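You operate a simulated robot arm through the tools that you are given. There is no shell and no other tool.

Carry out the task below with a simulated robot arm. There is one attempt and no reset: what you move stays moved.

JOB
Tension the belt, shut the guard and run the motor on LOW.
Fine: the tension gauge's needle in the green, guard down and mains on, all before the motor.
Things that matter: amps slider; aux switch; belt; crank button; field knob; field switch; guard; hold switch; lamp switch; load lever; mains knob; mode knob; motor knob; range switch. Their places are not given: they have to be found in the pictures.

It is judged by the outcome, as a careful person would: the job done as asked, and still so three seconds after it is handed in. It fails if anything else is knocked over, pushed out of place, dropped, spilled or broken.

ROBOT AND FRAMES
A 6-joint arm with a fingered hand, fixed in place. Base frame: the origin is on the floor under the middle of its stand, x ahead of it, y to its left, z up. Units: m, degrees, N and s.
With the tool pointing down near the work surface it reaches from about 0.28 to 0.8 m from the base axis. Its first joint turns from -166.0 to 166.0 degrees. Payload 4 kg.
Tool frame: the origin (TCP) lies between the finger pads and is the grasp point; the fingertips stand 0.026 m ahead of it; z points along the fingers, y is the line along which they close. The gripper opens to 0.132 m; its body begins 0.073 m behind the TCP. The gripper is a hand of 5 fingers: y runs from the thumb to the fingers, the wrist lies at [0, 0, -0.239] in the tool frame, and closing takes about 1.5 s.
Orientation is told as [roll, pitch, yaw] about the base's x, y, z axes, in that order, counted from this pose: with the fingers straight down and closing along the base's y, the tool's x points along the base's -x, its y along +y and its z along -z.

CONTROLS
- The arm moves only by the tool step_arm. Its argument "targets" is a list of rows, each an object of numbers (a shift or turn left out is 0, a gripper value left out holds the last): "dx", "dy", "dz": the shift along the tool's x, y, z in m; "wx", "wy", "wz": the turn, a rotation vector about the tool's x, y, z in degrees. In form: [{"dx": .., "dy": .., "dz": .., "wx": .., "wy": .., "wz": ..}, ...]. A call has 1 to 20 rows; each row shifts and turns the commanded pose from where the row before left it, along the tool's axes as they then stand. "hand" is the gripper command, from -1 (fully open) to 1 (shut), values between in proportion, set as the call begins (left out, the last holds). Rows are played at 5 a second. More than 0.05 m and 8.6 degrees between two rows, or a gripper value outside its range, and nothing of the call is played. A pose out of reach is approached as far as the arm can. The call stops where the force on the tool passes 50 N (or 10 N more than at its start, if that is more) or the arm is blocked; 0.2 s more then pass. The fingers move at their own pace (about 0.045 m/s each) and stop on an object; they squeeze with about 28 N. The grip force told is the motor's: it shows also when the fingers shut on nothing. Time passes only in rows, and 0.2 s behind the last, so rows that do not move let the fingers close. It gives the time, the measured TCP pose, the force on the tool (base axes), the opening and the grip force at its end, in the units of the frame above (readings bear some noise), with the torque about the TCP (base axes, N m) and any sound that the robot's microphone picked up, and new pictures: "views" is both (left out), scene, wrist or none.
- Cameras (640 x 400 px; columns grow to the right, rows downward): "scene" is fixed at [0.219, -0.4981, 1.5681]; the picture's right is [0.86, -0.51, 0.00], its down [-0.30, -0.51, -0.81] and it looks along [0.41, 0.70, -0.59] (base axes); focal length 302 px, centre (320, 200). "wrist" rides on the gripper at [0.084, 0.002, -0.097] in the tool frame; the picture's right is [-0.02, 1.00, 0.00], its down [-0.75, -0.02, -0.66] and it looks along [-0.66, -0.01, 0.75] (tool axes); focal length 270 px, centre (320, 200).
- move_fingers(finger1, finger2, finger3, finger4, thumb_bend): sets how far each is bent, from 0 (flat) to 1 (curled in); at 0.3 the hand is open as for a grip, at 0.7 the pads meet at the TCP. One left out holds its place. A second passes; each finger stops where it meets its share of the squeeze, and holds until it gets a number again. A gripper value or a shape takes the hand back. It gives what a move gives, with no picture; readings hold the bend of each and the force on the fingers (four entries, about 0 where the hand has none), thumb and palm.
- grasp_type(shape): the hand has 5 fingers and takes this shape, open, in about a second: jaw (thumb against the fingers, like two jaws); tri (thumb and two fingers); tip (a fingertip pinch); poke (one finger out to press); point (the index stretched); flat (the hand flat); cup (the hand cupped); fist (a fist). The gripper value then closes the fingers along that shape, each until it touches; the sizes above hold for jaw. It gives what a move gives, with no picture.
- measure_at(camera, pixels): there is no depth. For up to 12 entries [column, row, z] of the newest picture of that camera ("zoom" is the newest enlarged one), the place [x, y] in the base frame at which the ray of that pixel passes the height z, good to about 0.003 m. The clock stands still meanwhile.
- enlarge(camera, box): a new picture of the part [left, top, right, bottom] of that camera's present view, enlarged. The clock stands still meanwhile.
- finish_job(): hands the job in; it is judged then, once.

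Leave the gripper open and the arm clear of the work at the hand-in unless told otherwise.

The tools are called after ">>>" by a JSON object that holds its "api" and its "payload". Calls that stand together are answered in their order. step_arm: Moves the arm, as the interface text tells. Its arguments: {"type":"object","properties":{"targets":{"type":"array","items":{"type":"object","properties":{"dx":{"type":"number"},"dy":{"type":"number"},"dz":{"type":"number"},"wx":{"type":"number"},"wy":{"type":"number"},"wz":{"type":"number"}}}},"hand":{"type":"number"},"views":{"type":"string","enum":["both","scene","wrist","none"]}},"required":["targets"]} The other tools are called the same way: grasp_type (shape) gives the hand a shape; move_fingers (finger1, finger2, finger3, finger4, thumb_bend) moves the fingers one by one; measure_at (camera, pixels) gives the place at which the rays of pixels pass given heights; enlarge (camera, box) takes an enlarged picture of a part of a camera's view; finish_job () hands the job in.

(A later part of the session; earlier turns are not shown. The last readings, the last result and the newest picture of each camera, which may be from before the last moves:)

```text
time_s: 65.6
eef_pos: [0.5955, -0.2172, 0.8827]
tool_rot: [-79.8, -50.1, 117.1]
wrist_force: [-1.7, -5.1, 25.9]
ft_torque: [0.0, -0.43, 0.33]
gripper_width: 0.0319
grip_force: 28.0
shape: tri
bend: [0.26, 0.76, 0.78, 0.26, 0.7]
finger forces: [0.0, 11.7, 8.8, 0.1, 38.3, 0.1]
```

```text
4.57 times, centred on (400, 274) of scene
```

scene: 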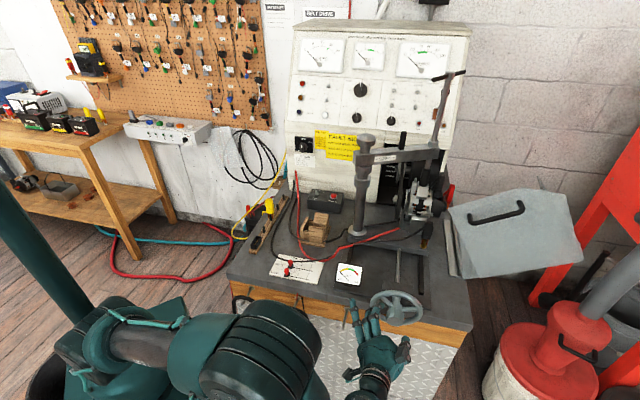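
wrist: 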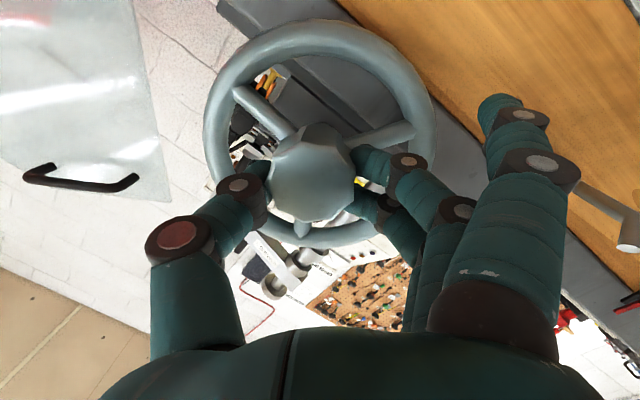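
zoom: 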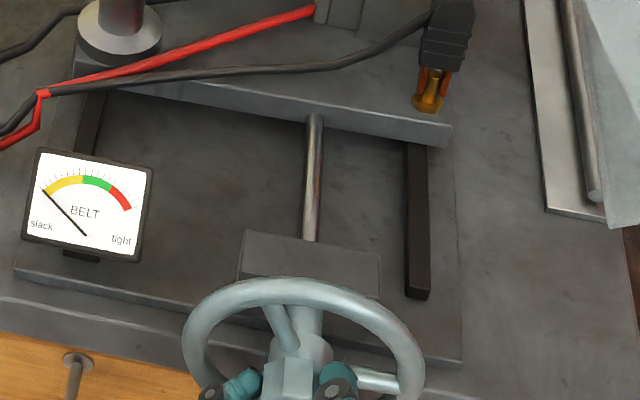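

Slide at row 145, needle still at rest. The stroke is done, so I'll open the fingers, back off 25 mm, and roll back 240° (which matches the wheel's three-spoke symmetry) for the next stroke.

>>> {"api": "step_arm", "payload": {"targets": [{}, {}, {}, {}], "hand": -0.3, "views": "none"}}

>>> {"api": "step_arm", "payload": {"targets": [{"dz": -0.013}, {"dz": -0.013}, {"dy": -0.002}, {"wz": -8}, {"wz": -8}, {"wz": -8}, {"wz": -8}, {"wz": -8}, {"wz": -8}, {"wz": -8}, {"wz": -8}, {"wz": -8}, {"wz": -8}, {"wz": -8}, {"wz": -8}, {"wz": -8}, {"wz": -8}, {"wz": -8}], "views": "none"}}

>>> {"api": "step_arm", "payload": {"targets": [{"wz": -8}, {"wz": -8}, {"wz": -8}, {"wz": -8}, {"wz": -8}, {"wz": -8}, {"wz": -8}, {"wz": -8}, {"wz": -8}, {"wz": -8}, {"wz": -8}, {"wz": -8}, {"wz": -8}, {"wz": -8}, {"wz": -8}], "views": "both"}}

```text
time_s: 66.6
eef_pos: [0.5962, -0.2174, 0.8806]
tool_rot: [-79.3, -50.0, 116.8]
wrist_force: [-0.9, -2.2, 0.2]
ft_torque: [-0.1, 0.02, 0.06]
gripper_width: 0.085
grip_force: 0.0
shape: tri
bend: [0.0, 0.7, 0.71, 0.0, 0.67]
finger forces: [0.0, 0.0, 2.2, 0.0, 0.0, 0.1]
```

```text
time_s: 70.4
eef_pos: [0.5753, -0.2336, 0.8853]
tool_rot: [-71.2, 68.6, 142.7]
wrist_force: [0.8, -0.1, 0.5]
ft_torque: [-0.02, -0.03, -0.02]
gripper_width: 0.0854
grip_force: 0.1
shape: tri
bend: [0.0, 0.7, 0.7, 0.0, 0.67]
finger forces: [0.0, 0.0, 0.0, 0.0, 0.0, 0.1]
```

```text
time_s: 73.6
eef_pos: [0.5752, -0.2351, 0.8861]
tool_rot: [83.3, -9.6, -53.8]
wrist_force: [0.3, 0.4, 0.8]
ft_torque: [0.01, 0.01, -0.02]
gripper_width: 0.0855
grip_force: 0.2
shape: tri
bend: [0.0, 0.7, 0.7, 0.0, 0.67]
finger forces: [0.0, 0.0, 0.1, 0.0, 0.0, 0.0]
```

scene: 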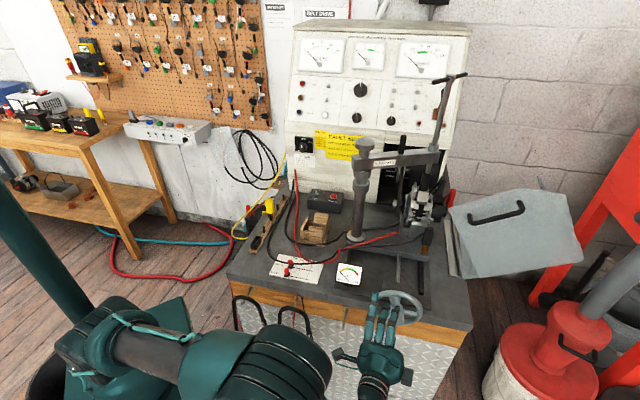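
wrist: 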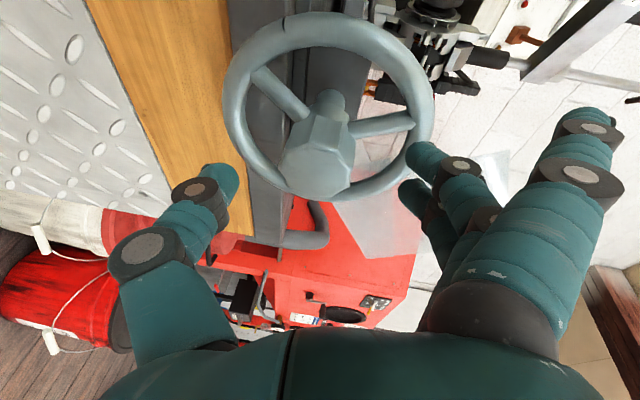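

The hand is centred on the hub (320,160). I'll advance 26 mm with a 2 mm shift and close again.

>>> {"api": "step_arm", "payload": {"targets": [{"dz": 0.009, "dy": -0.002}, {"dz": 0.009}, {"dz": 0.008}], "views": "none"}}

>>> {"api": "step_arm", "payload": {"targets": [{}, {}, {}, {}, {}, {}], "hand": 1, "views": "none"}}

>>> {"api": "step_arm", "payload": {"targets": [{"wz": 6}, {"wz": 6}, {"wz": 6}, {"wz": 6}, {"wz": 6}, {"wz": 6}], "views": "wrist"}}

>>> {"api": "enlarge", "payload": {"camera": "scene", "box": [330, 230, 470, 317]}}

```text
time_s: 74.4
eef_pos: [0.5969, -0.2188, 0.8804]
tool_rot: [83.2, -9.5, -53.9]
wrist_force: [0.1, -0.6, -0.6]
ft_torque: [0.03, 0.03, -0.01]
gripper_width: 0.0854
grip_force: 0.0
shape: tri
bend: [0.0, 0.7, 0.7, 0.0, 0.67]
finger forces: [0.1, 0.8, 0.0, 0.1, 0.0, 0.1]
```

```text
time_s: 75.8
eef_pos: [0.5971, -0.2183, 0.8809]
tool_rot: [83.2, -9.5, -53.9]
wrist_force: [2.7, 1.6, 0.6]
ft_torque: [0.08, -0.15, 0.03]
gripper_width: 0.0325
grip_force: 27.5
shape: tri
bend: [0.25, 0.73, 0.73, 0.25, 0.7]
finger forces: [0.0, 12.7, 13.0, 0.1, 25.1, 0.0]
```

```text
time_s: 77.2
eef_pos: [0.5968, -0.2189, 0.8815]
tool_rot: [82.5, 26.4, -58.3]
wrist_force: [-3.2, 10.1, 2.2]
ft_torque: [-0.27, 0.12, 0.45]
gripper_width: 0.0323
grip_force: 27.9
shape: tri
bend: [0.26, 0.73, 0.73, 0.26, 0.72]
finger forces: [0.0, 17.0, 11.6, 0.0, 28.1, 0.0]
```

wrist: 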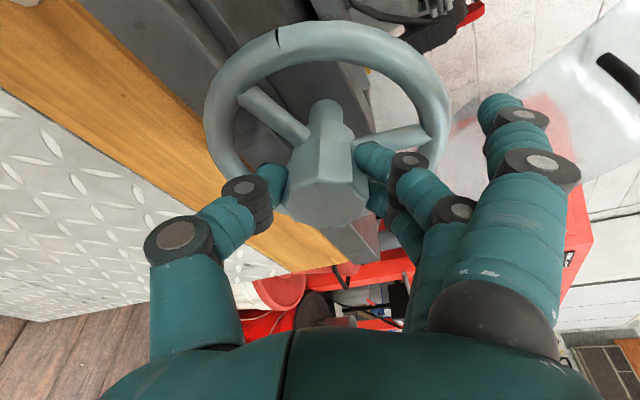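

```text
4.57 times, centred on (400, 274) of scene
```

zoom: 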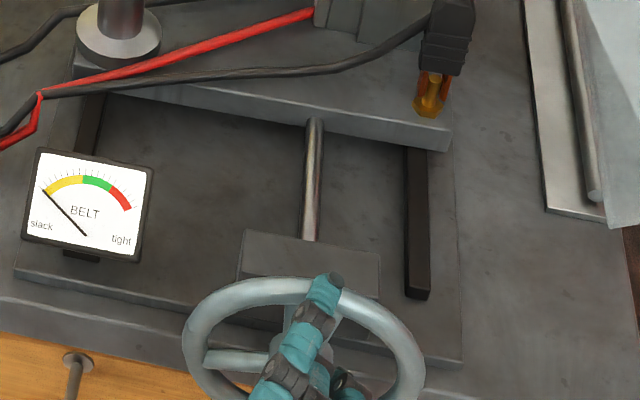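

The grip is balanced now and forces are low. I'll continue 72° and check the gauge.

>>> {"api": "step_arm", "payload": {"targets": [{"wz": 6}, {"wz": 6}, {"wz": 6}, {"wz": 6}, {"wz": 6}, {"wz": 6}, {"wz": 6}, {"wz": 6}, {"wz": 6}, {"wz": 6}, {"wz": 6}, {"wz": 6}], "views": "none"}}

>>> {"api": "enlarge", "payload": {"camera": "scene", "box": [330, 230, 470, 317]}}

```text
time_s: 79.8
eef_pos: [0.5975, -0.2193, 0.8831]
tool_rot: [-52.6, 79.4, 161.9]
wrist_force: [-8.9, 5.1, 28.8]
ft_torque: [0.15, -0.5, 1.13]
gripper_width: 0.0331
grip_force: 27.6
shape: tri
bend: [0.26, 0.71, 0.72, 0.26, 0.74]
finger forces: [0.1, 20.6, 11.5, 0.0, 41.4, 0.0]
```

```text
4.57 times, centred on (400, 274) of scene
```

zoom: 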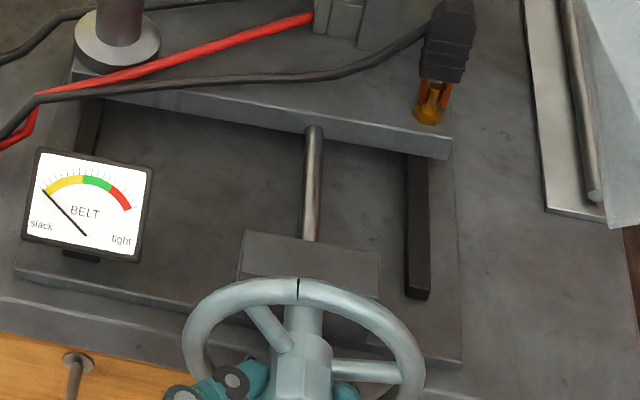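

Needle still at slack after about 530°; the slide keeps moving (row 158). I'll continue 72°.

>>> {"api": "step_arm", "payload": {"targets": [{"dy": -0.002}, {"wz": 6}, {"wz": 6}, {"wz": 6}, {"wz": 6}, {"wz": 6}, {"wz": 6}, {"wz": 6}, {"wz": 6}, {"wz": 6}, {"wz": 6}, {"wz": 6}, {"wz": 6}], "views": "none"}}

>>> {"api": "enlarge", "payload": {"camera": "scene", "box": [330, 230, 470, 317]}}

```text
time_s: 82.6
eef_pos: [0.5968, -0.2211, 0.8808]
tool_rot: [-83.4, 9.6, 125.6]
wrist_force: [19.8, -35.6, 24.2]
ft_torque: [0.37, -0.77, -0.41]
gripper_width: 0.0327
grip_force: 28.2
shape: tri
bend: [0.26, 0.71, 0.74, 0.26, 0.72]
finger forces: [0.1, 22.1, 8.5, 0.0, 38.3, 0.0]
```

```text
4.57 times, centred on (400, 274) of scene
```

zoom: 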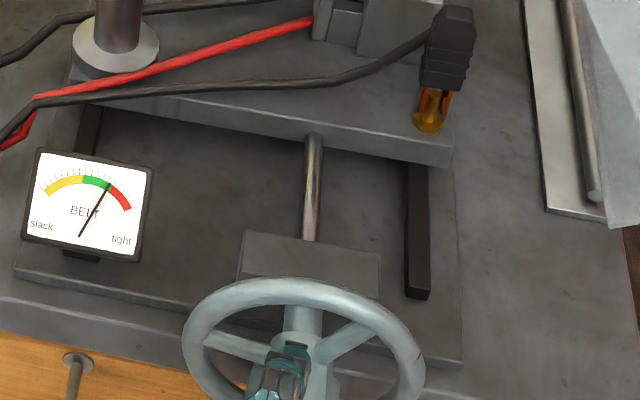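

The needle jumped up. I'll zoom in to see whether it is in the green.

>>> {"api": "enlarge", "payload": {"camera": "scene", "box": [335, 258, 365, 288]}}

```text
13.33 times, centred on (350, 273) of scene
```

zoom: 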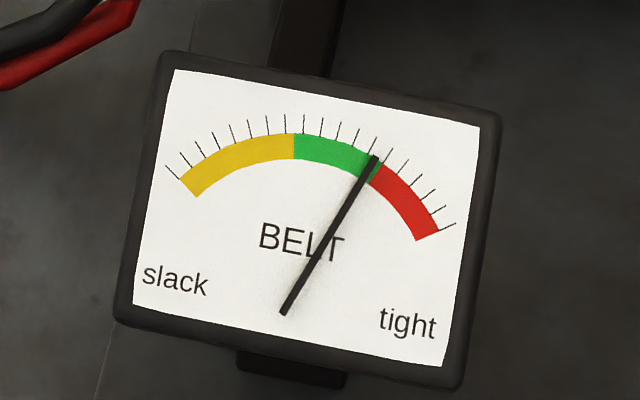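

The needle is at the upper end of the green, near the red border. I'll turn back 7° to bring it mid-green.

>>> {"api": "step_arm", "payload": {"targets": [{"wz": -3.5}, {"wz": -3.5}, {}], "views": "none"}}

>>> {"api": "enlarge", "payload": {"camera": "scene", "box": [335, 258, 365, 288]}}

```text
time_s: 83.4
eef_pos: [0.5968, -0.2202, 0.8803]
tool_rot: [-83.1, 16.6, 126.6]
wrist_force: [14.6, -34.0, 21.8]
ft_torque: [0.53, -0.65, -0.32]
gripper_width: 0.0326
grip_force: 27.6
shape: tri
bend: [0.26, 0.71, 0.74, 0.26, 0.72]
finger forces: [0.1, 21.8, 9.7, 0.1, 36.1, 0.1]
```

```text
13.33 times, centred on (350, 273) of scene
```

zoom: 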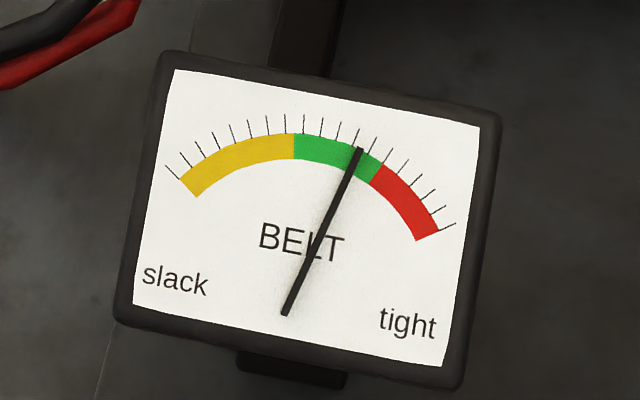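

The needle moved to about two thirds of the green. Another 6° back puts it in the middle.

>>> {"api": "step_arm", "payload": {"targets": [{"wz": -3}, {"wz": -3}, {}], "views": "none"}}

>>> {"api": "enlarge", "payload": {"camera": "scene", "box": [335, 258, 365, 288]}}

```text
time_s: 84.2
eef_pos: [0.5959, -0.2207, 0.8805]
tool_rot: [-82.9, 22.5, 127.5]
wrist_force: [17.4, -32.3, 22.5]
ft_torque: [0.53, -0.65, -0.35]
gripper_width: 0.0327
grip_force: 28.5
shape: tri
bend: [0.26, 0.71, 0.74, 0.26, 0.72]
finger forces: [0.0, 22.4, 10.0, 0.0, 34.3, 0.0]
```

```text
13.33 times, centred on (350, 273) of scene
```

zoom: 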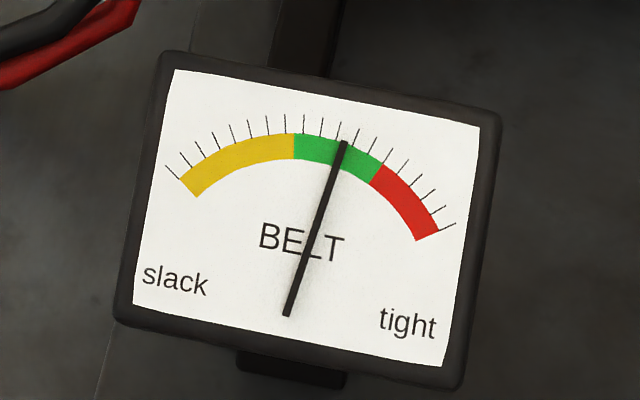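

The needle is now mid-green. I'll open the fingers and check that it stays.

>>> {"api": "step_arm", "payload": {"targets": [{}, {}, {}, {}], "hand": -0.3, "views": "wrist"}}

>>> {"api": "enlarge", "payload": {"camera": "scene", "box": [335, 258, 365, 288]}}

```text
time_s: 85.2
eef_pos: [0.5962, -0.2182, 0.8791]
tool_rot: [-82.6, 22.3, 127.8]
wrist_force: [-1.1, -1.2, -5.2]
ft_torque: [-0.05, 0.01, 0.02]
gripper_width: 0.0853
grip_force: 0.1
shape: tri
bend: [0.0, 0.7, 0.7, 0.0, 0.68]
finger forces: [0.0, 0.0, 0.0, 0.0, 4.6, 0.0]
```

wrist: 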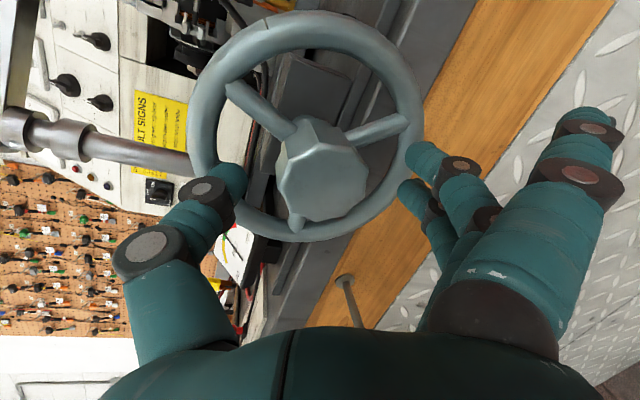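

```text
13.33 times, centred on (350, 273) of scene
```

zoom: 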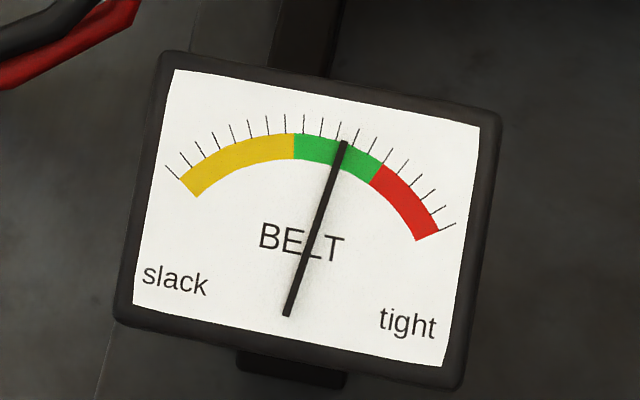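

The needle holds mid-green after release. I'll back straight off the wheel by 40 mm.

>>> {"api": "step_arm", "payload": {"targets": [{"dy": 0.003}, {"dz": -0.012}, {"dz": -0.012}, {"dz": -0.012}], "views": "both"}}

>>> {"api": "enlarge", "payload": {"camera": "scene", "box": [335, 258, 365, 288]}}

```text
time_s: 86.2
eef_pos: [0.5666, -0.2392, 0.8817]
tool_rot: [-82.6, 22.4, 127.8]
wrist_force: [0.1, 0.2, 0.0]
ft_torque: [-0.01, 0.0, 0.0]
gripper_width: 0.0855
grip_force: 0.1
shape: tri
bend: [0.0, 0.7, 0.7, 0.0, 0.67]
finger forces: [0.0, 0.0, 0.1, 0.1, 0.1, 0.0]
```

scene: 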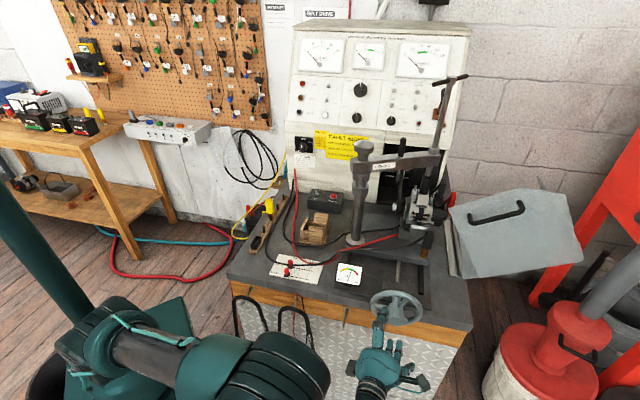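
wrist: 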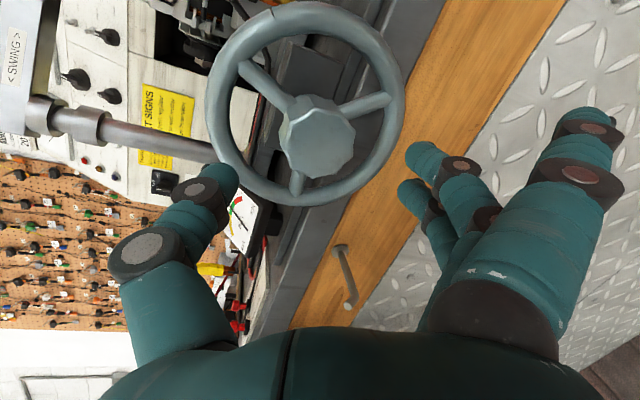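

```text
13.33 times, centred on (350, 273) of scene
```

zoom: 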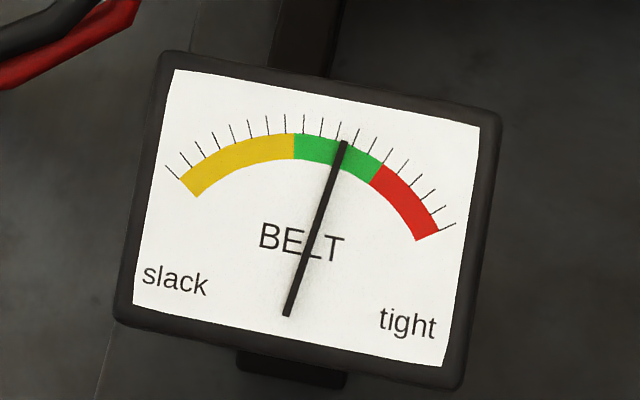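

The belt is tensioned, with the needle mid-green and steady. Next is the guard. I'll retreat a bit more from the wheel, roll the camera back on top, and rise to look at the guard.

>>> {"api": "step_arm", "payload": {"targets": [{"dz": -0.02}, {"dz": -0.02}, {"wz": -8.5}, {"wz": -8.5}, {"wz": -8.5}, {"wz": -8.5}, {"wz": -8.5}, {"wz": -8.5}, {"wz": -8.5}, {"wz": -8.5}], "views": "none"}}

>>> {"api": "step_arm", "payload": {"targets": [{"dx": 0.04}, {"dx": 0.04}, {"dx": 0.04}, {"dx": 0.04}, {"dx": 0.04}, {"dx": 0.04}], "views": "both"}}

```text
time_s: 88.4
eef_pos: [0.5338, -0.26, 0.8858]
tool_rot: [5.3, 82.6, -139.8]
wrist_force: [-0.8, -0.6, -0.4]
ft_torque: [0.0, -0.01, -0.02]
gripper_width: 0.0856
grip_force: 0.0
shape: tri
bend: [0.0, 0.7, 0.7, 0.0, 0.67]
finger forces: [0.0, 0.0, 0.1, 0.0, 0.1, 0.0]
```

```text
time_s: 89.8
eef_pos: [0.5754, -0.2224, 1.1202]
tool_rot: [4.3, 82.8, -141.1]
wrist_force: [0.9, 0.8, 0.5]
ft_torque: [0.01, 0.01, 0.0]
gripper_width: 0.0853
grip_force: 0.1
shape: tri
bend: [0.0, 0.7, 0.7, 0.0, 0.67]
finger forces: [0.0, 0.1, 0.1, 0.1, 0.0, 0.0]
out of reach, approached as far as the arm can: row 1, 2, 3, 4, 5
```

scene: 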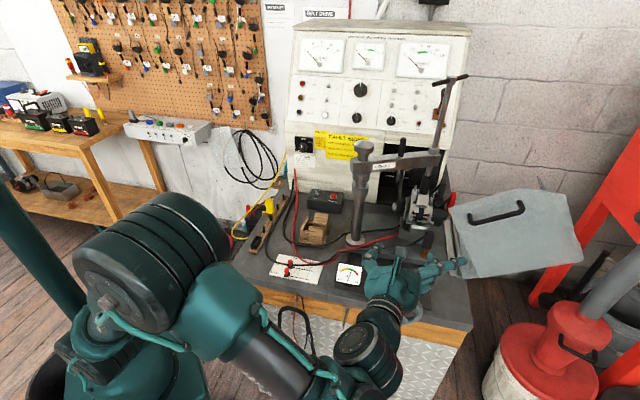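
wrist: 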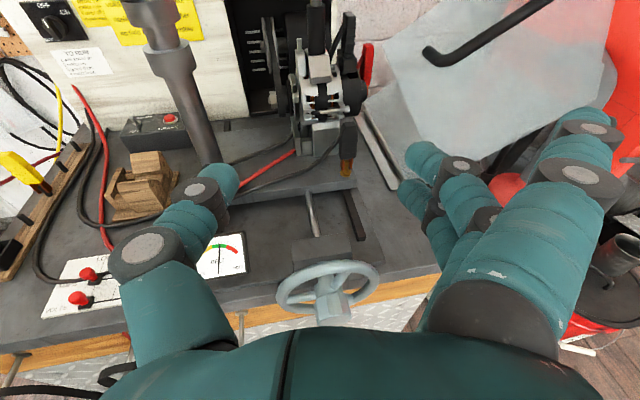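

I'm above the wheel now. I'll turn the hand to the right (32°) to face the guard.

>>> {"api": "step_arm", "payload": {"targets": [{"wx": -8}, {"wx": -8}, {"wx": -8}, {"wx": -8, "dx": 0.03}, {"dx": 0.04}, {"dx": 0.04, "dz": -0.02}, {"dz": -0.03}], "views": "both"}}

>>> {"api": "enlarge", "payload": {"camera": "wrist", "box": [200, 0, 520, 200]}}

```text
time_s: 91.4
eef_pos: [0.5344, -0.2169, 1.233]
tool_rot: [36.3, 83.4, -140.8]
wrist_force: [0.4, 0.5, 1.2]
ft_torque: [-0.01, -0.01, -0.02]
gripper_width: 0.0855
grip_force: 0.0
shape: tri
bend: [0.0, 0.7, 0.7, 0.0, 0.67]
finger forces: [0.1, 0.1, 0.0, 0.1, 0.1, 0.1]
```

scene: 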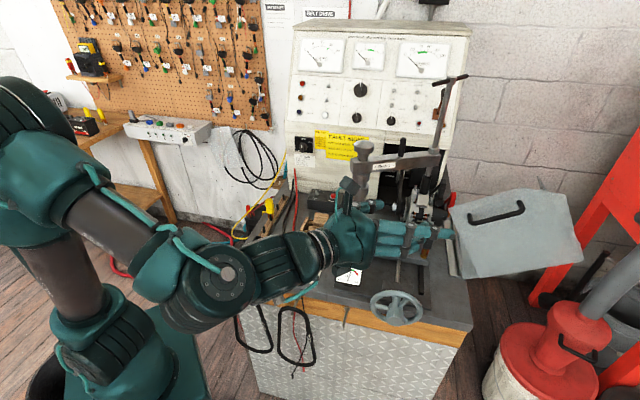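
wrist: 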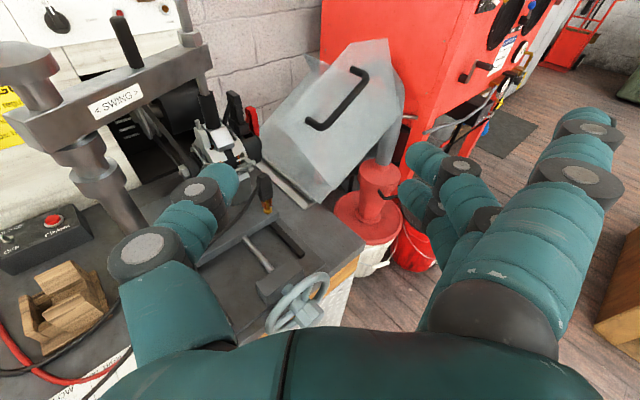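

```text
2.00 times, centred on (360, 100) of wrist
```

zoom: 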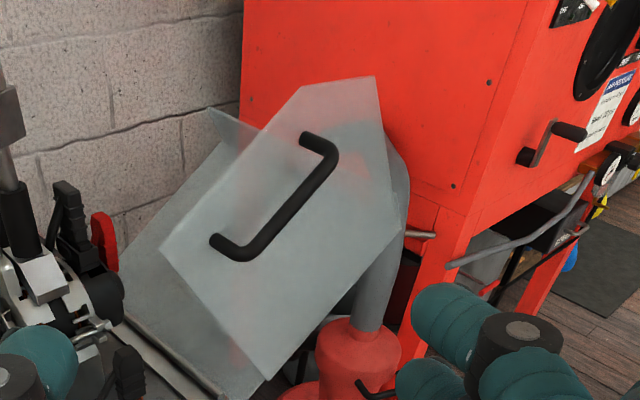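

This is a clear view of the guard: a hood with a pentagonal end panel carrying the handle, hinged at the strip along the bench's edge. I'll triangulate its corners from both cameras.

>>> {"api": "measure_at", "payload": {"camera": "wrist", "pixels": [[280, 122.5, 1.1], [350, 42.5, 1.2], [387.5, 37.5, 1.17], [400, 112.5, 1.0], [334, 190, 0.86], [302.5, 54, 1.1], [302.5, 54, 1.2], [307.5, 122.5, 1.1], [355, 70, 1.15], [307.5, 195, 0.88], [259, 155, 0.88], [350, 42.5, 1.15]]}}

>>> {"api": "measure_at", "payload": {"camera": "scene", "pixels": [[448, 207.5, 1.1], [524, 187, 1.2], [569, 195, 1.17], [584, 249, 1.0], [537.5, 176, 1.1], [537.5, 176, 1.2], [524, 187, 1.15], [472, 222, 1.1], [519, 207, 1.15]]}}

>>> {"api": "enlarge", "payload": {"camera": "scene", "box": [430, 170, 600, 290]}}

>>> {"api": "enlarge", "payload": {"camera": "wrist", "box": [220, 20, 420, 210]}}

```text
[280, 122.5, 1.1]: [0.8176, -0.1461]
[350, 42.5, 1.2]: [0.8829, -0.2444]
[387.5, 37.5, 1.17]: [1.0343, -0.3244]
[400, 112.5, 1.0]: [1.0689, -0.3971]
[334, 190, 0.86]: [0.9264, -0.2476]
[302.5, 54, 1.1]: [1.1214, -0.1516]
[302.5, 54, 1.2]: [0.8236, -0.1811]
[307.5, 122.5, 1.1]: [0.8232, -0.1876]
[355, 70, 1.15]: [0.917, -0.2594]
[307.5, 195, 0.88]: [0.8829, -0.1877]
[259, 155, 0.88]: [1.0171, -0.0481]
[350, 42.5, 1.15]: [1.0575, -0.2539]
```

```text
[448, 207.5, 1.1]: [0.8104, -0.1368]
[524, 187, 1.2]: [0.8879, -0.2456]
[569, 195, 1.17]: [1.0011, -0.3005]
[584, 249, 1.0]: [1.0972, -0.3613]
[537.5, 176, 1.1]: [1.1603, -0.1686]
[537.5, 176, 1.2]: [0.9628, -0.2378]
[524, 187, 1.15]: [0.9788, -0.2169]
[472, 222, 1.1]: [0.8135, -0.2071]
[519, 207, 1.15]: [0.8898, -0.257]
```

```text
3.33 times, centred on (515, 230) of scene
```

zoom: 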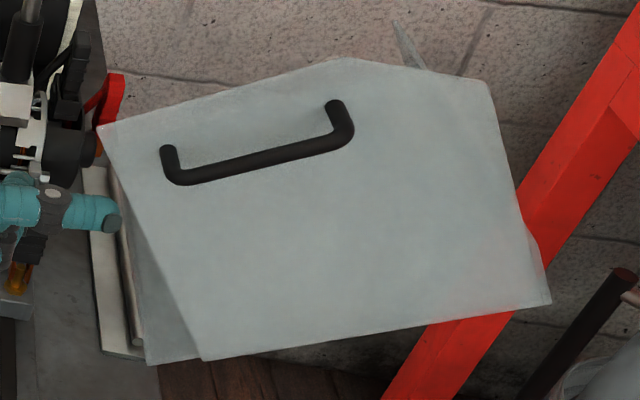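

```text
2.11 times, centred on (320, 115) of wrist
```

zoom: 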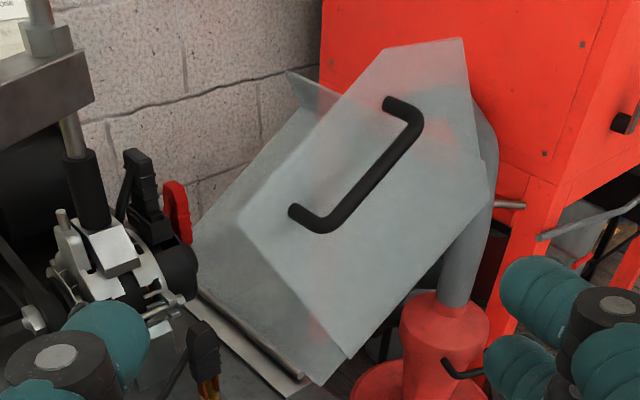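

I'll refine the hinge rod's ends and the lower corners of the guard from both views.

>>> {"api": "measure_at", "payload": {"camera": "wrist", "pixels": [[310.5, 198, 0.86], [310.5, 198, 0.9], [263, 157.7, 0.86], [263, 157.7, 0.9], [332, 191, 0.84], [332, 191, 0.9], [402, 105, 0.95], [402, 105, 1.0], [402, 105, 1.05]]}}

>>> {"api": "measure_at", "payload": {"camera": "scene", "pixels": [[459.5, 273.5, 0.86], [459.5, 273.5, 0.9], [456.5, 228.5, 0.86], [456.5, 228.5, 0.9], [480.5, 278, 0.84], [480.5, 278, 0.9], [584, 260, 0.95], [584, 260, 1.0], [584, 260, 1.05]]}}

```text
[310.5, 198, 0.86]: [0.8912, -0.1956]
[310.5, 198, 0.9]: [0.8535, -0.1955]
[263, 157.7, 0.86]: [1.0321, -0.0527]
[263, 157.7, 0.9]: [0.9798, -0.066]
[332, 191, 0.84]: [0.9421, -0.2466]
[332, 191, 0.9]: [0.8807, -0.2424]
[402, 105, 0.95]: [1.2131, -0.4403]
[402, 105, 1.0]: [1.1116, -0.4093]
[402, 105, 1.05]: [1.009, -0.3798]
```

```text
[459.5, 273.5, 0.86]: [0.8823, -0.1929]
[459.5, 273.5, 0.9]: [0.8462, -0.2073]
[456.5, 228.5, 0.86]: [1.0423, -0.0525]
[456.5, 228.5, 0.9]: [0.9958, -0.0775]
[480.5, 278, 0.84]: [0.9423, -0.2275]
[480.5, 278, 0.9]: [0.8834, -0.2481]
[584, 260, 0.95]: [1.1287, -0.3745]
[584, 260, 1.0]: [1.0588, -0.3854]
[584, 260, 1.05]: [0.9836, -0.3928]
```

The guard turns out to be a hinged side plate with a front panel and handle, so closing needs about a 55° swing to the left. Its hinge runs from (0.88,-0.196,0.87) to (1.035,-0.053,0.865). I'll check what stands in the front panel's closing path near the alternator.

>>> {"api": "enlarge", "payload": {"camera": "scene", "box": [385, 170, 485, 290]}}

>>> {"api": "enlarge", "payload": {"camera": "wrist", "box": [150, 20, 350, 220]}}

>>> {"api": "measure_at", "payload": {"camera": "scene", "pixels": [[428.2, 265.9, 0.9], [424, 255, 0.92], [428, 235, 0.95], [355, 238, 0.9]]}}

```text
3.33 times, centred on (435, 230) of scene
```

zoom: 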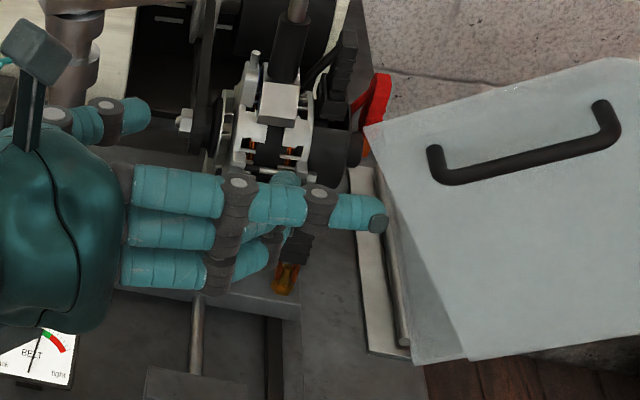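

```text
2.00 times, centred on (250, 120) of wrist
```

zoom: 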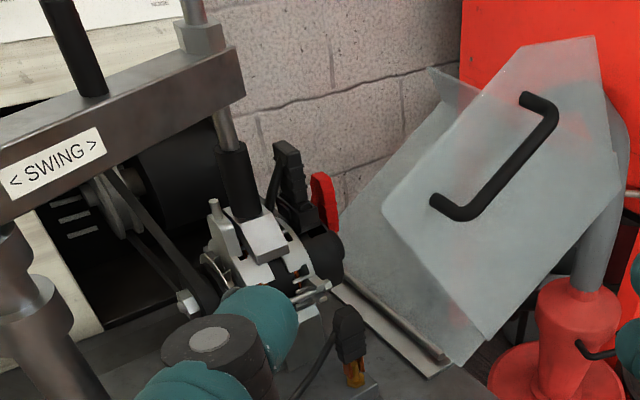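

```text
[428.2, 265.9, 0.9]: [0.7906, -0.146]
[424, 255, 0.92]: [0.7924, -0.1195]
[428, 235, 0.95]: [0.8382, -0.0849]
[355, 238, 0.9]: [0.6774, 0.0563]
```

The slide's front edge is right at the guard panel's plane (e_d≈0.45), and the panel's lower edge should pass above it. The handle bar's middle is near (0.840,-0.234,1.13), right above the hinge. I'll set the jaw shape and move to about 0.1 m in front of the bar, turning toward it.

>>> {"api": "grasp_type", "payload": {"shape": "jaw"}}

>>> {"api": "step_arm", "payload": {"targets": [{"dx": -0.012, "dy": 0.011, "dz": 0.035}, {"dx": -0.012, "dy": 0.011, "dz": 0.035}, {"dx": -0.012, "dy": 0.011, "dz": 0.035}, {"dx": -0.012, "dy": 0.011, "dz": 0.035}, {"dx": -0.012, "dy": 0.011, "dz": 0.035}, {"dx": -0.012, "dy": 0.011, "dz": 0.03}, {"wx": 7}, {"wx": 7}, {"wx": 7}, {"wx": 6}], "views": "both"}}

```text
time_s: 92.3
eef_pos: [0.5346, -0.2178, 1.2335]
tool_rot: [36.6, 83.2, -140.3]
wrist_force: [0.1, -0.9, 0.3]
ft_torque: [-0.01, 0.01, 0.0]
gripper_width: 0.1318
grip_force: 0.0
shape: jaw
bend: [0.3, 0.3, 0.3, 0.3, 0.3]
finger forces: [0.0, 0.0, 0.1, 0.0, 0.1, 0.0]
```

```text
time_s: 94.5
eef_pos: [0.7344, -0.276, 1.1464]
tool_rot: [9.9, 83.2, -140.1]
wrist_force: [0.3, 0.2, 0.1]
ft_torque: [0.01, 0.0, 0.0]
gripper_width: 0.132
grip_force: 0.0
shape: jaw
bend: [0.3, 0.3, 0.3, 0.3, 0.3]
finger forces: [0.0, 0.0, 0.1, 0.0, 0.1, 0.0]
```

scene: 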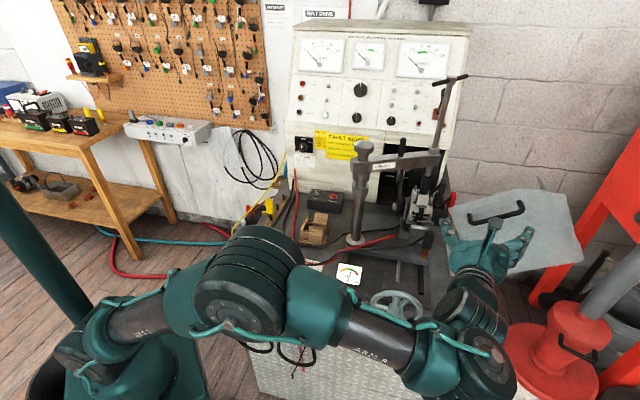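
wrist: 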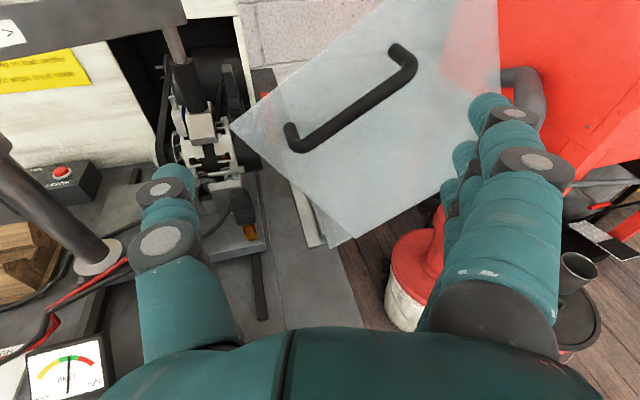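

The handle bar is clear at wrist (300,147)–(408,70). I'll triangulate its middle and ends again with the scene view.

>>> {"api": "measure_at", "payload": {"camera": "wrist", "pixels": [[303, 146, 1.08], [303, 146, 1.12], [354, 109, 1.12], [354, 109, 1.16], [406, 75, 1.14], [406, 75, 1.18], [231, 124, 1.1], [340, 243, 0.9]]}}

>>> {"api": "measure_at", "payload": {"camera": "scene", "pixels": [[472.5, 224, 1.08], [472.5, 224, 1.12], [497.6, 218, 1.12], [497.6, 218, 1.16], [522.7, 212, 1.14], [522.7, 212, 1.18], [448.5, 208, 1.1]]}}

>>> {"api": "enlarge", "payload": {"camera": "scene", "box": [430, 180, 600, 290]}}

```text
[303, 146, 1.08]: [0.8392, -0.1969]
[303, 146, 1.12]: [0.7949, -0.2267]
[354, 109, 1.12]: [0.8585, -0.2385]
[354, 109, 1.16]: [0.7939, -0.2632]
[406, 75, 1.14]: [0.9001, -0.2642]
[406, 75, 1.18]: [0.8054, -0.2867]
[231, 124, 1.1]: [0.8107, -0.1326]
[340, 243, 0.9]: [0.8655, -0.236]
```

```text
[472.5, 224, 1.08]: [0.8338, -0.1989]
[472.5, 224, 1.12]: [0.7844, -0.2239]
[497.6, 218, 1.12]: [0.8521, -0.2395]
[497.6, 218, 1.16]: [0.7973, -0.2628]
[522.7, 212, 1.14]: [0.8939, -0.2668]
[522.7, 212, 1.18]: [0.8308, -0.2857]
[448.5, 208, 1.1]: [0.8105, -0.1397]
```

```text
3.64 times, centred on (515, 235) of scene
```

zoom: 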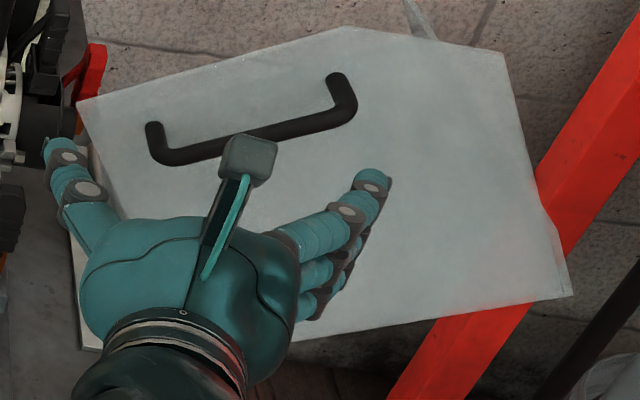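

Three views agree on the bar's middle: (0.850,-0.241,1.122), inclined at about 33°. I'll line up with it, roll the hand 57.5° clockwise so the fingers close across the bar, and narrow the opening.

>>> {"api": "step_arm", "payload": {"targets": [{"dx": -0.006, "dy": 0.014, "dz": 0.015}, {"dx": -0.005, "dy": 0.013, "dz": 0.015}, {"wz": 8.2}, {"wz": 8.2}, {"wz": 8.2}, {"wz": 8.2}, {"wz": 8.2}, {"wz": 8.2}, {"wz": 8.2}], "hand": -0.2, "views": "both"}}

```text
time_s: 96.5
eef_pos: [0.7731, -0.2854, 1.1309]
tool_rot: [-82.0, 33.4, 124.4]
wrist_force: [0.4, -0.4, -0.6]
ft_torque: [-0.03, 0.02, 0.0]
gripper_width: 0.0796
grip_force: 0.1
shape: jaw
bend: [0.71, 0.71, 0.71, 0.71, 0.69]
finger forces: [0.0, 0.0, 0.0, 0.0, 0.0, 0.0]
```

scene: 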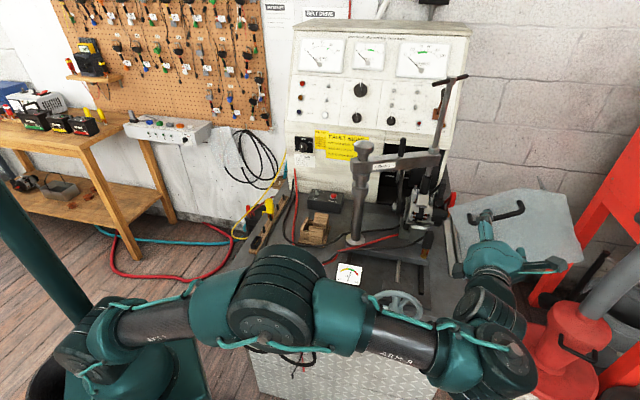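
wrist: 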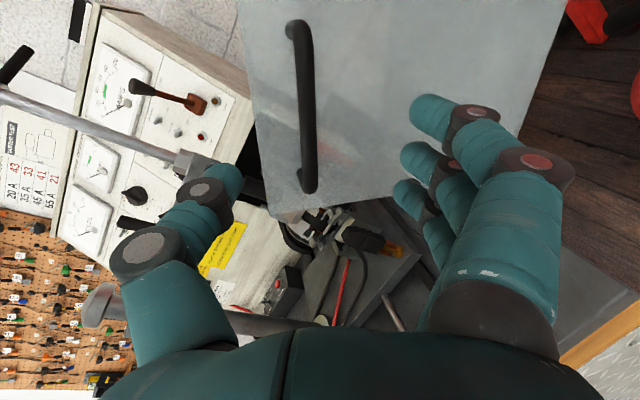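

The bar now runs vertically in the hand's view at column ≈304, slightly left of centre (320). I'll move 8 mm that way and advance 40 mm, then look again.

>>> {"api": "step_arm", "payload": {"targets": [{"dy": -0.008, "dz": 0.02}, {"dz": 0.02}], "views": "wrist"}}

```text
time_s: 97.1
eef_pos: [0.8065, -0.2615, 1.1335]
tool_rot: [-82.0, 33.4, 124.3]
wrist_force: [1.2, -0.6, 0.1]
ft_torque: [-0.01, -0.01, 0.01]
gripper_width: 0.0798
grip_force: 0.1
shape: jaw
bend: [0.71, 0.71, 0.71, 0.71, 0.69]
finger forces: [0.0, 0.0, 0.0, 0.0, 0.0, 0.1]
```

wrist: 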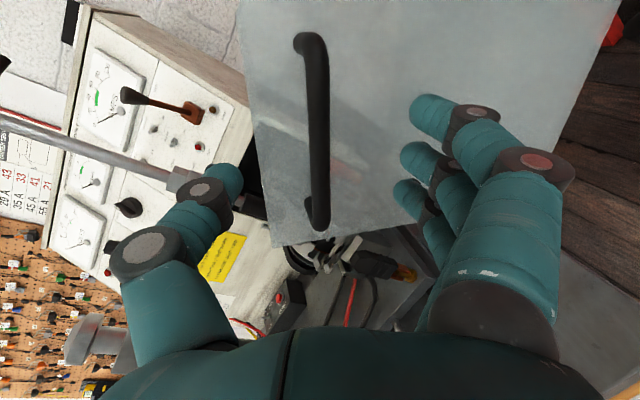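

The bar is centred now (column ≈318). About 37 mm remain, so I'll advance 30 mm and check.

>>> {"api": "step_arm", "payload": {"targets": [{"dz": 0.015}, {"dz": 0.015}], "views": "both"}}

```text
time_s: 97.7
eef_pos: [0.8331, -0.2467, 1.1316]
tool_rot: [-82.0, 33.5, 124.4]
wrist_force: [0.1, -0.2, 0.4]
ft_torque: [-0.02, 0.0, 0.01]
gripper_width: 0.0796
grip_force: 0.1
shape: jaw
bend: [0.71, 0.71, 0.71, 0.71, 0.69]
finger forces: [0.0, 0.1, 0.0, 0.1, 0.0, 0.0]
```

scene: 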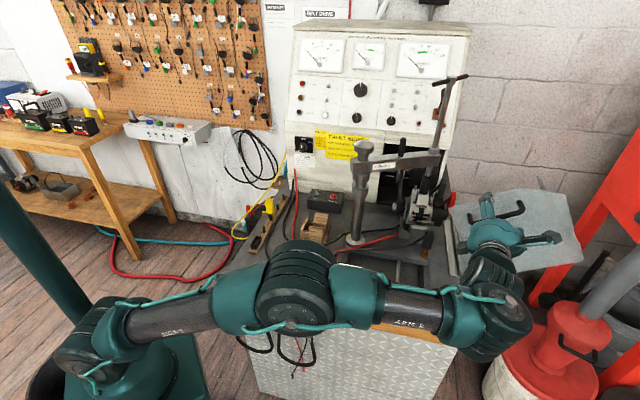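
wrist: 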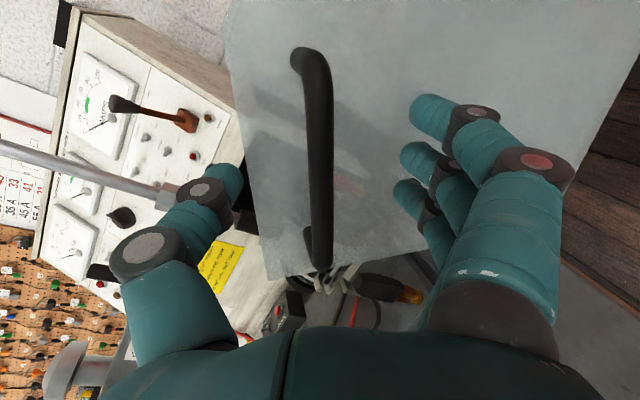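

Fingers and thumb are both sides of the bar. I'll advance another 6 mm and close on it.

>>> {"api": "step_arm", "payload": {"targets": [{"dz": 0.006}], "views": "none"}}

>>> {"api": "step_arm", "payload": {"targets": [{}, {}, {}, {}, {}, {}, {}], "hand": 1, "views": "both"}}

```text
time_s: 98.1
eef_pos: [0.837, -0.2446, 1.1306]
tool_rot: [-82.0, 33.5, 124.3]
wrist_force: [0.1, 0.7, -0.5]
ft_torque: [-0.01, -0.01, -0.01]
gripper_width: 0.0799
grip_force: 0.1
shape: jaw
bend: [0.71, 0.71, 0.71, 0.71, 0.69]
finger forces: [0.1, 0.0, 0.1, 0.0, 0.0, 0.0]
```

```text
time_s: 99.7
eef_pos: [0.8366, -0.244, 1.132]
tool_rot: [-82.0, 33.4, 124.5]
wrist_force: [2.2, 1.9, 2.2]
ft_torque: [0.75, -0.37, 0.5]
gripper_width: 0.0197
grip_force: 27.4
shape: jaw
bend: [0.66, 0.62, 0.63, 0.65, 0.7]
finger forces: [6.7, 6.7, 4.9, 3.2, 24.2, 0.0]
```

scene: 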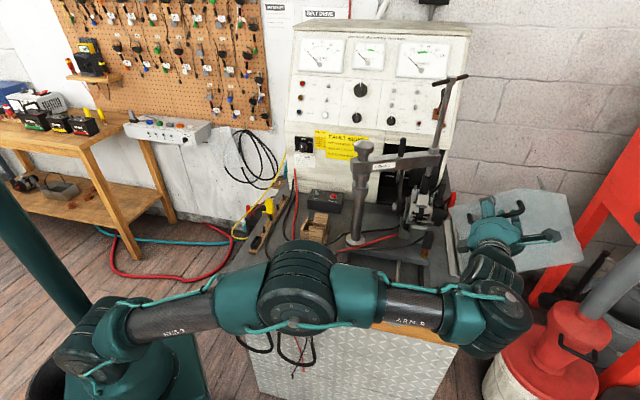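
wrist: 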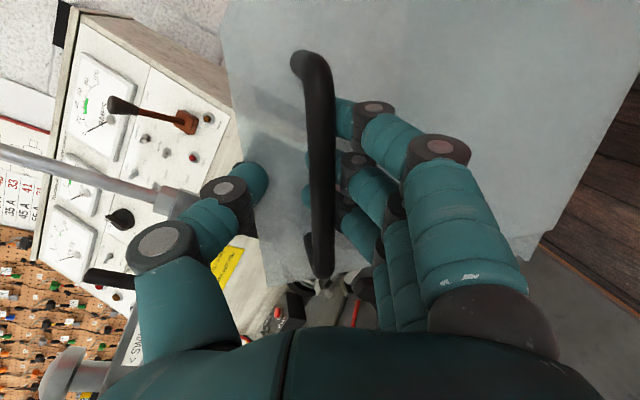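

The fingers are at the bar's right side and the thumb reads 24 N, but in the picture the thumb tip (255,180) looks apart from the bar. I'll enlarge to see what it touches.

>>> {"api": "enlarge", "payload": {"camera": "wrist", "box": [190, 90, 430, 300]}}

>>> {"api": "enlarge", "payload": {"camera": "scene", "box": [440, 180, 590, 290]}}

```text
1.90 times, centred on (310, 195) of wrist
```

zoom: 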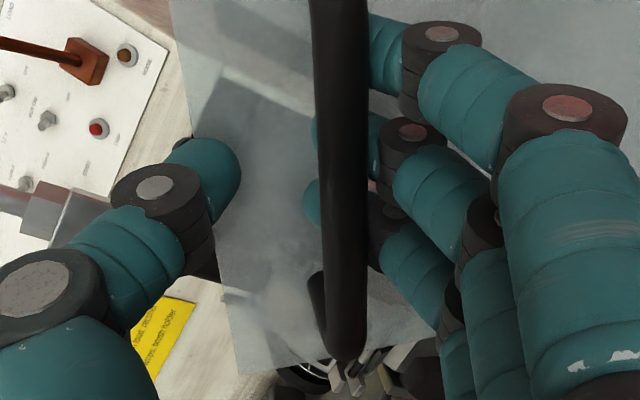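

```text
3.64 times, centred on (515, 235) of scene
```

zoom: 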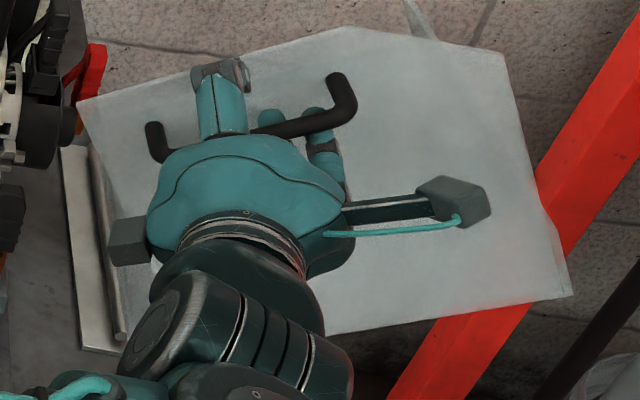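

In the scene view the fingers hook behind the bar and the thumb rests on the panel side, so the bar is captured between fingers and thumb. Now I swing the guard left about its hinge: a first 20° along the arc (radius 0.262 m) in 5° steps.

>>> {"api": "step_arm", "payload": {"targets": [{"dx": -0.0193, "dy": -0.0108, "dz": -0.0059, "wx": 0.79, "wy": 1.2, "wz": -4.79}, {"dx": -0.0193, "dy": -0.0108, "dz": -0.0059, "wx": 0.79, "wy": 1.2, "wz": -4.79}], "views": "both"}}

```text
time_s: 100.3
eef_pos: [0.8053, -0.2107, 1.1274]
tool_rot: [-84.7, 43.2, 122.7]
wrist_force: [4.1, 6.0, 5.8]
ft_torque: [0.65, -0.31, 0.52]
gripper_width: 0.0199
grip_force: 28.2
shape: jaw
bend: [0.66, 0.62, 0.63, 0.65, 0.7]
finger forces: [6.6, 6.7, 5.0, 3.3, 26.5, 0.0]
```

scene: 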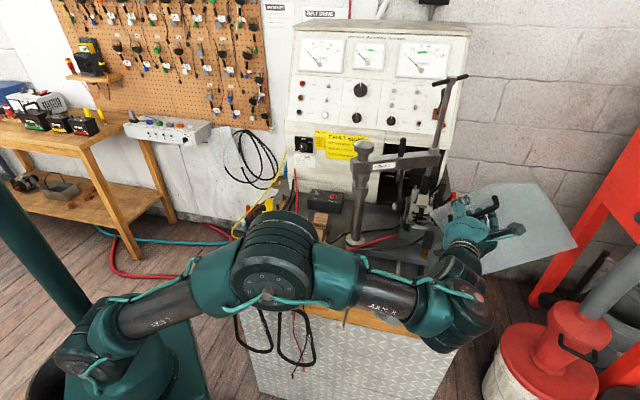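
wrist: 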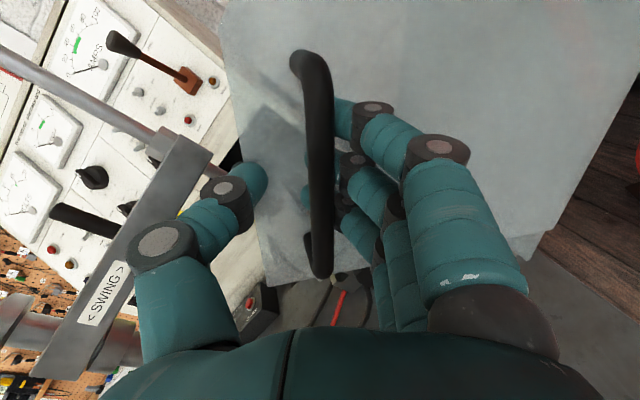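

The guard swings with the hand and the forces stay low (about 9 N). I'll continue 15° more.

>>> {"api": "step_arm", "payload": {"targets": [{"dx": -0.0193, "dy": -0.0108, "dz": -0.0059, "wx": 0.79, "wy": 1.2, "wz": -4.79}, {"dx": -0.0193, "dy": -0.0108, "dz": -0.0059, "wx": 0.79, "wy": 1.2, "wz": -4.79}, {"dx": -0.0193, "dy": -0.0108, "dz": -0.0059, "wx": 0.79, "wy": 1.2, "wz": -4.79}], "views": "both"}}

```text
time_s: 101.1
eef_pos: [0.758, -0.1652, 1.1057]
tool_rot: [-90.7, 57.9, 118.0]
wrist_force: [4.0, 10.9, 8.5]
ft_torque: [0.74, -0.21, 0.86]
gripper_width: 0.0202
grip_force: 28.2
shape: jaw
bend: [0.66, 0.62, 0.63, 0.65, 0.7]
finger forces: [7.3, 7.4, 5.1, 2.9, 28.0, 0.0]
```

scene: 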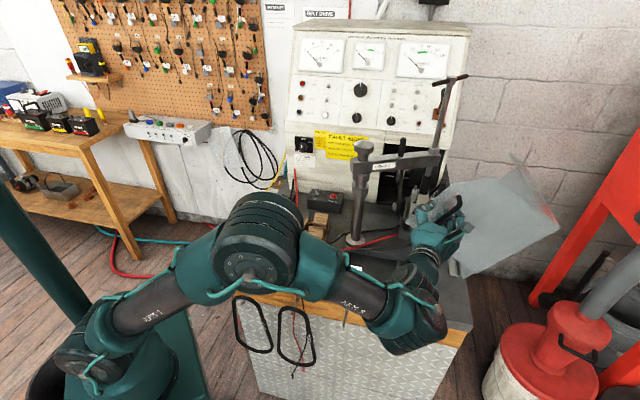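
wrist: 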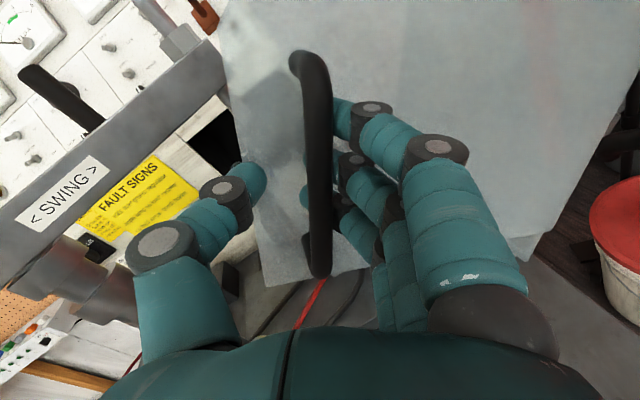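

At 25° everything follows the predicted arc and the panel passes in front of the swing arm. I'll continue 15°.

>>> {"api": "step_arm", "payload": {"targets": [{"dx": -0.0193, "dy": -0.0108, "dz": -0.0059, "wx": 0.79, "wy": 1.2, "wz": -4.79}, {"dx": -0.0193, "dy": -0.0108, "dz": -0.0059, "wx": 0.79, "wy": 1.2, "wz": -4.79}, {"dx": -0.0193, "dy": -0.0108, "dz": -0.0059, "wx": 0.79, "wy": 1.2, "wz": -4.79}], "views": "both"}}

```text
time_s: 101.9
eef_pos: [0.7187, -0.1241, 1.0679]
tool_rot: [-104.7, 71.7, 105.3]
wrist_force: [-1.4, 10.6, 9.2]
ft_torque: [0.64, -0.01, 1.16]
gripper_width: 0.0211
grip_force: 28.2
shape: jaw
bend: [0.66, 0.62, 0.63, 0.65, 0.7]
finger forces: [7.3, 7.0, 4.6, 2.3, 29.1, 0.1]
```

scene: 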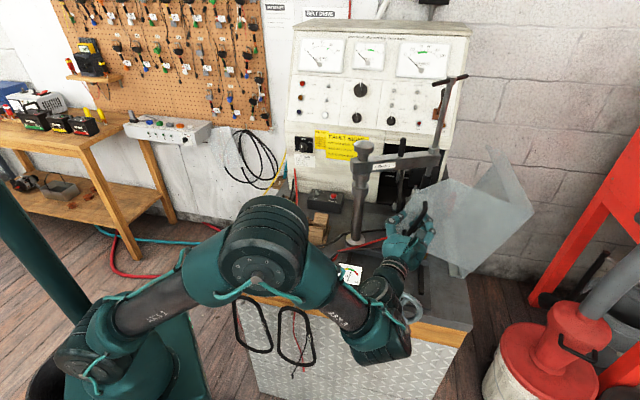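
wrist: 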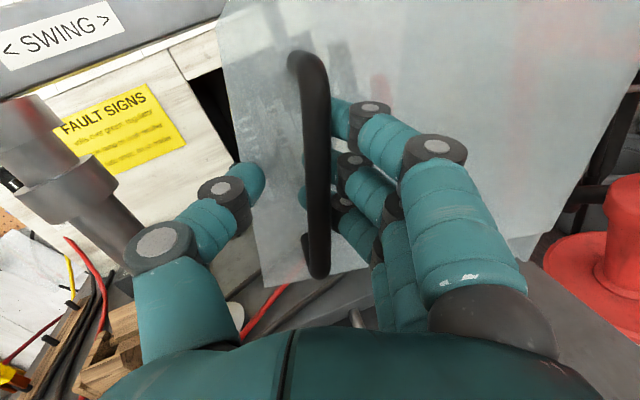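

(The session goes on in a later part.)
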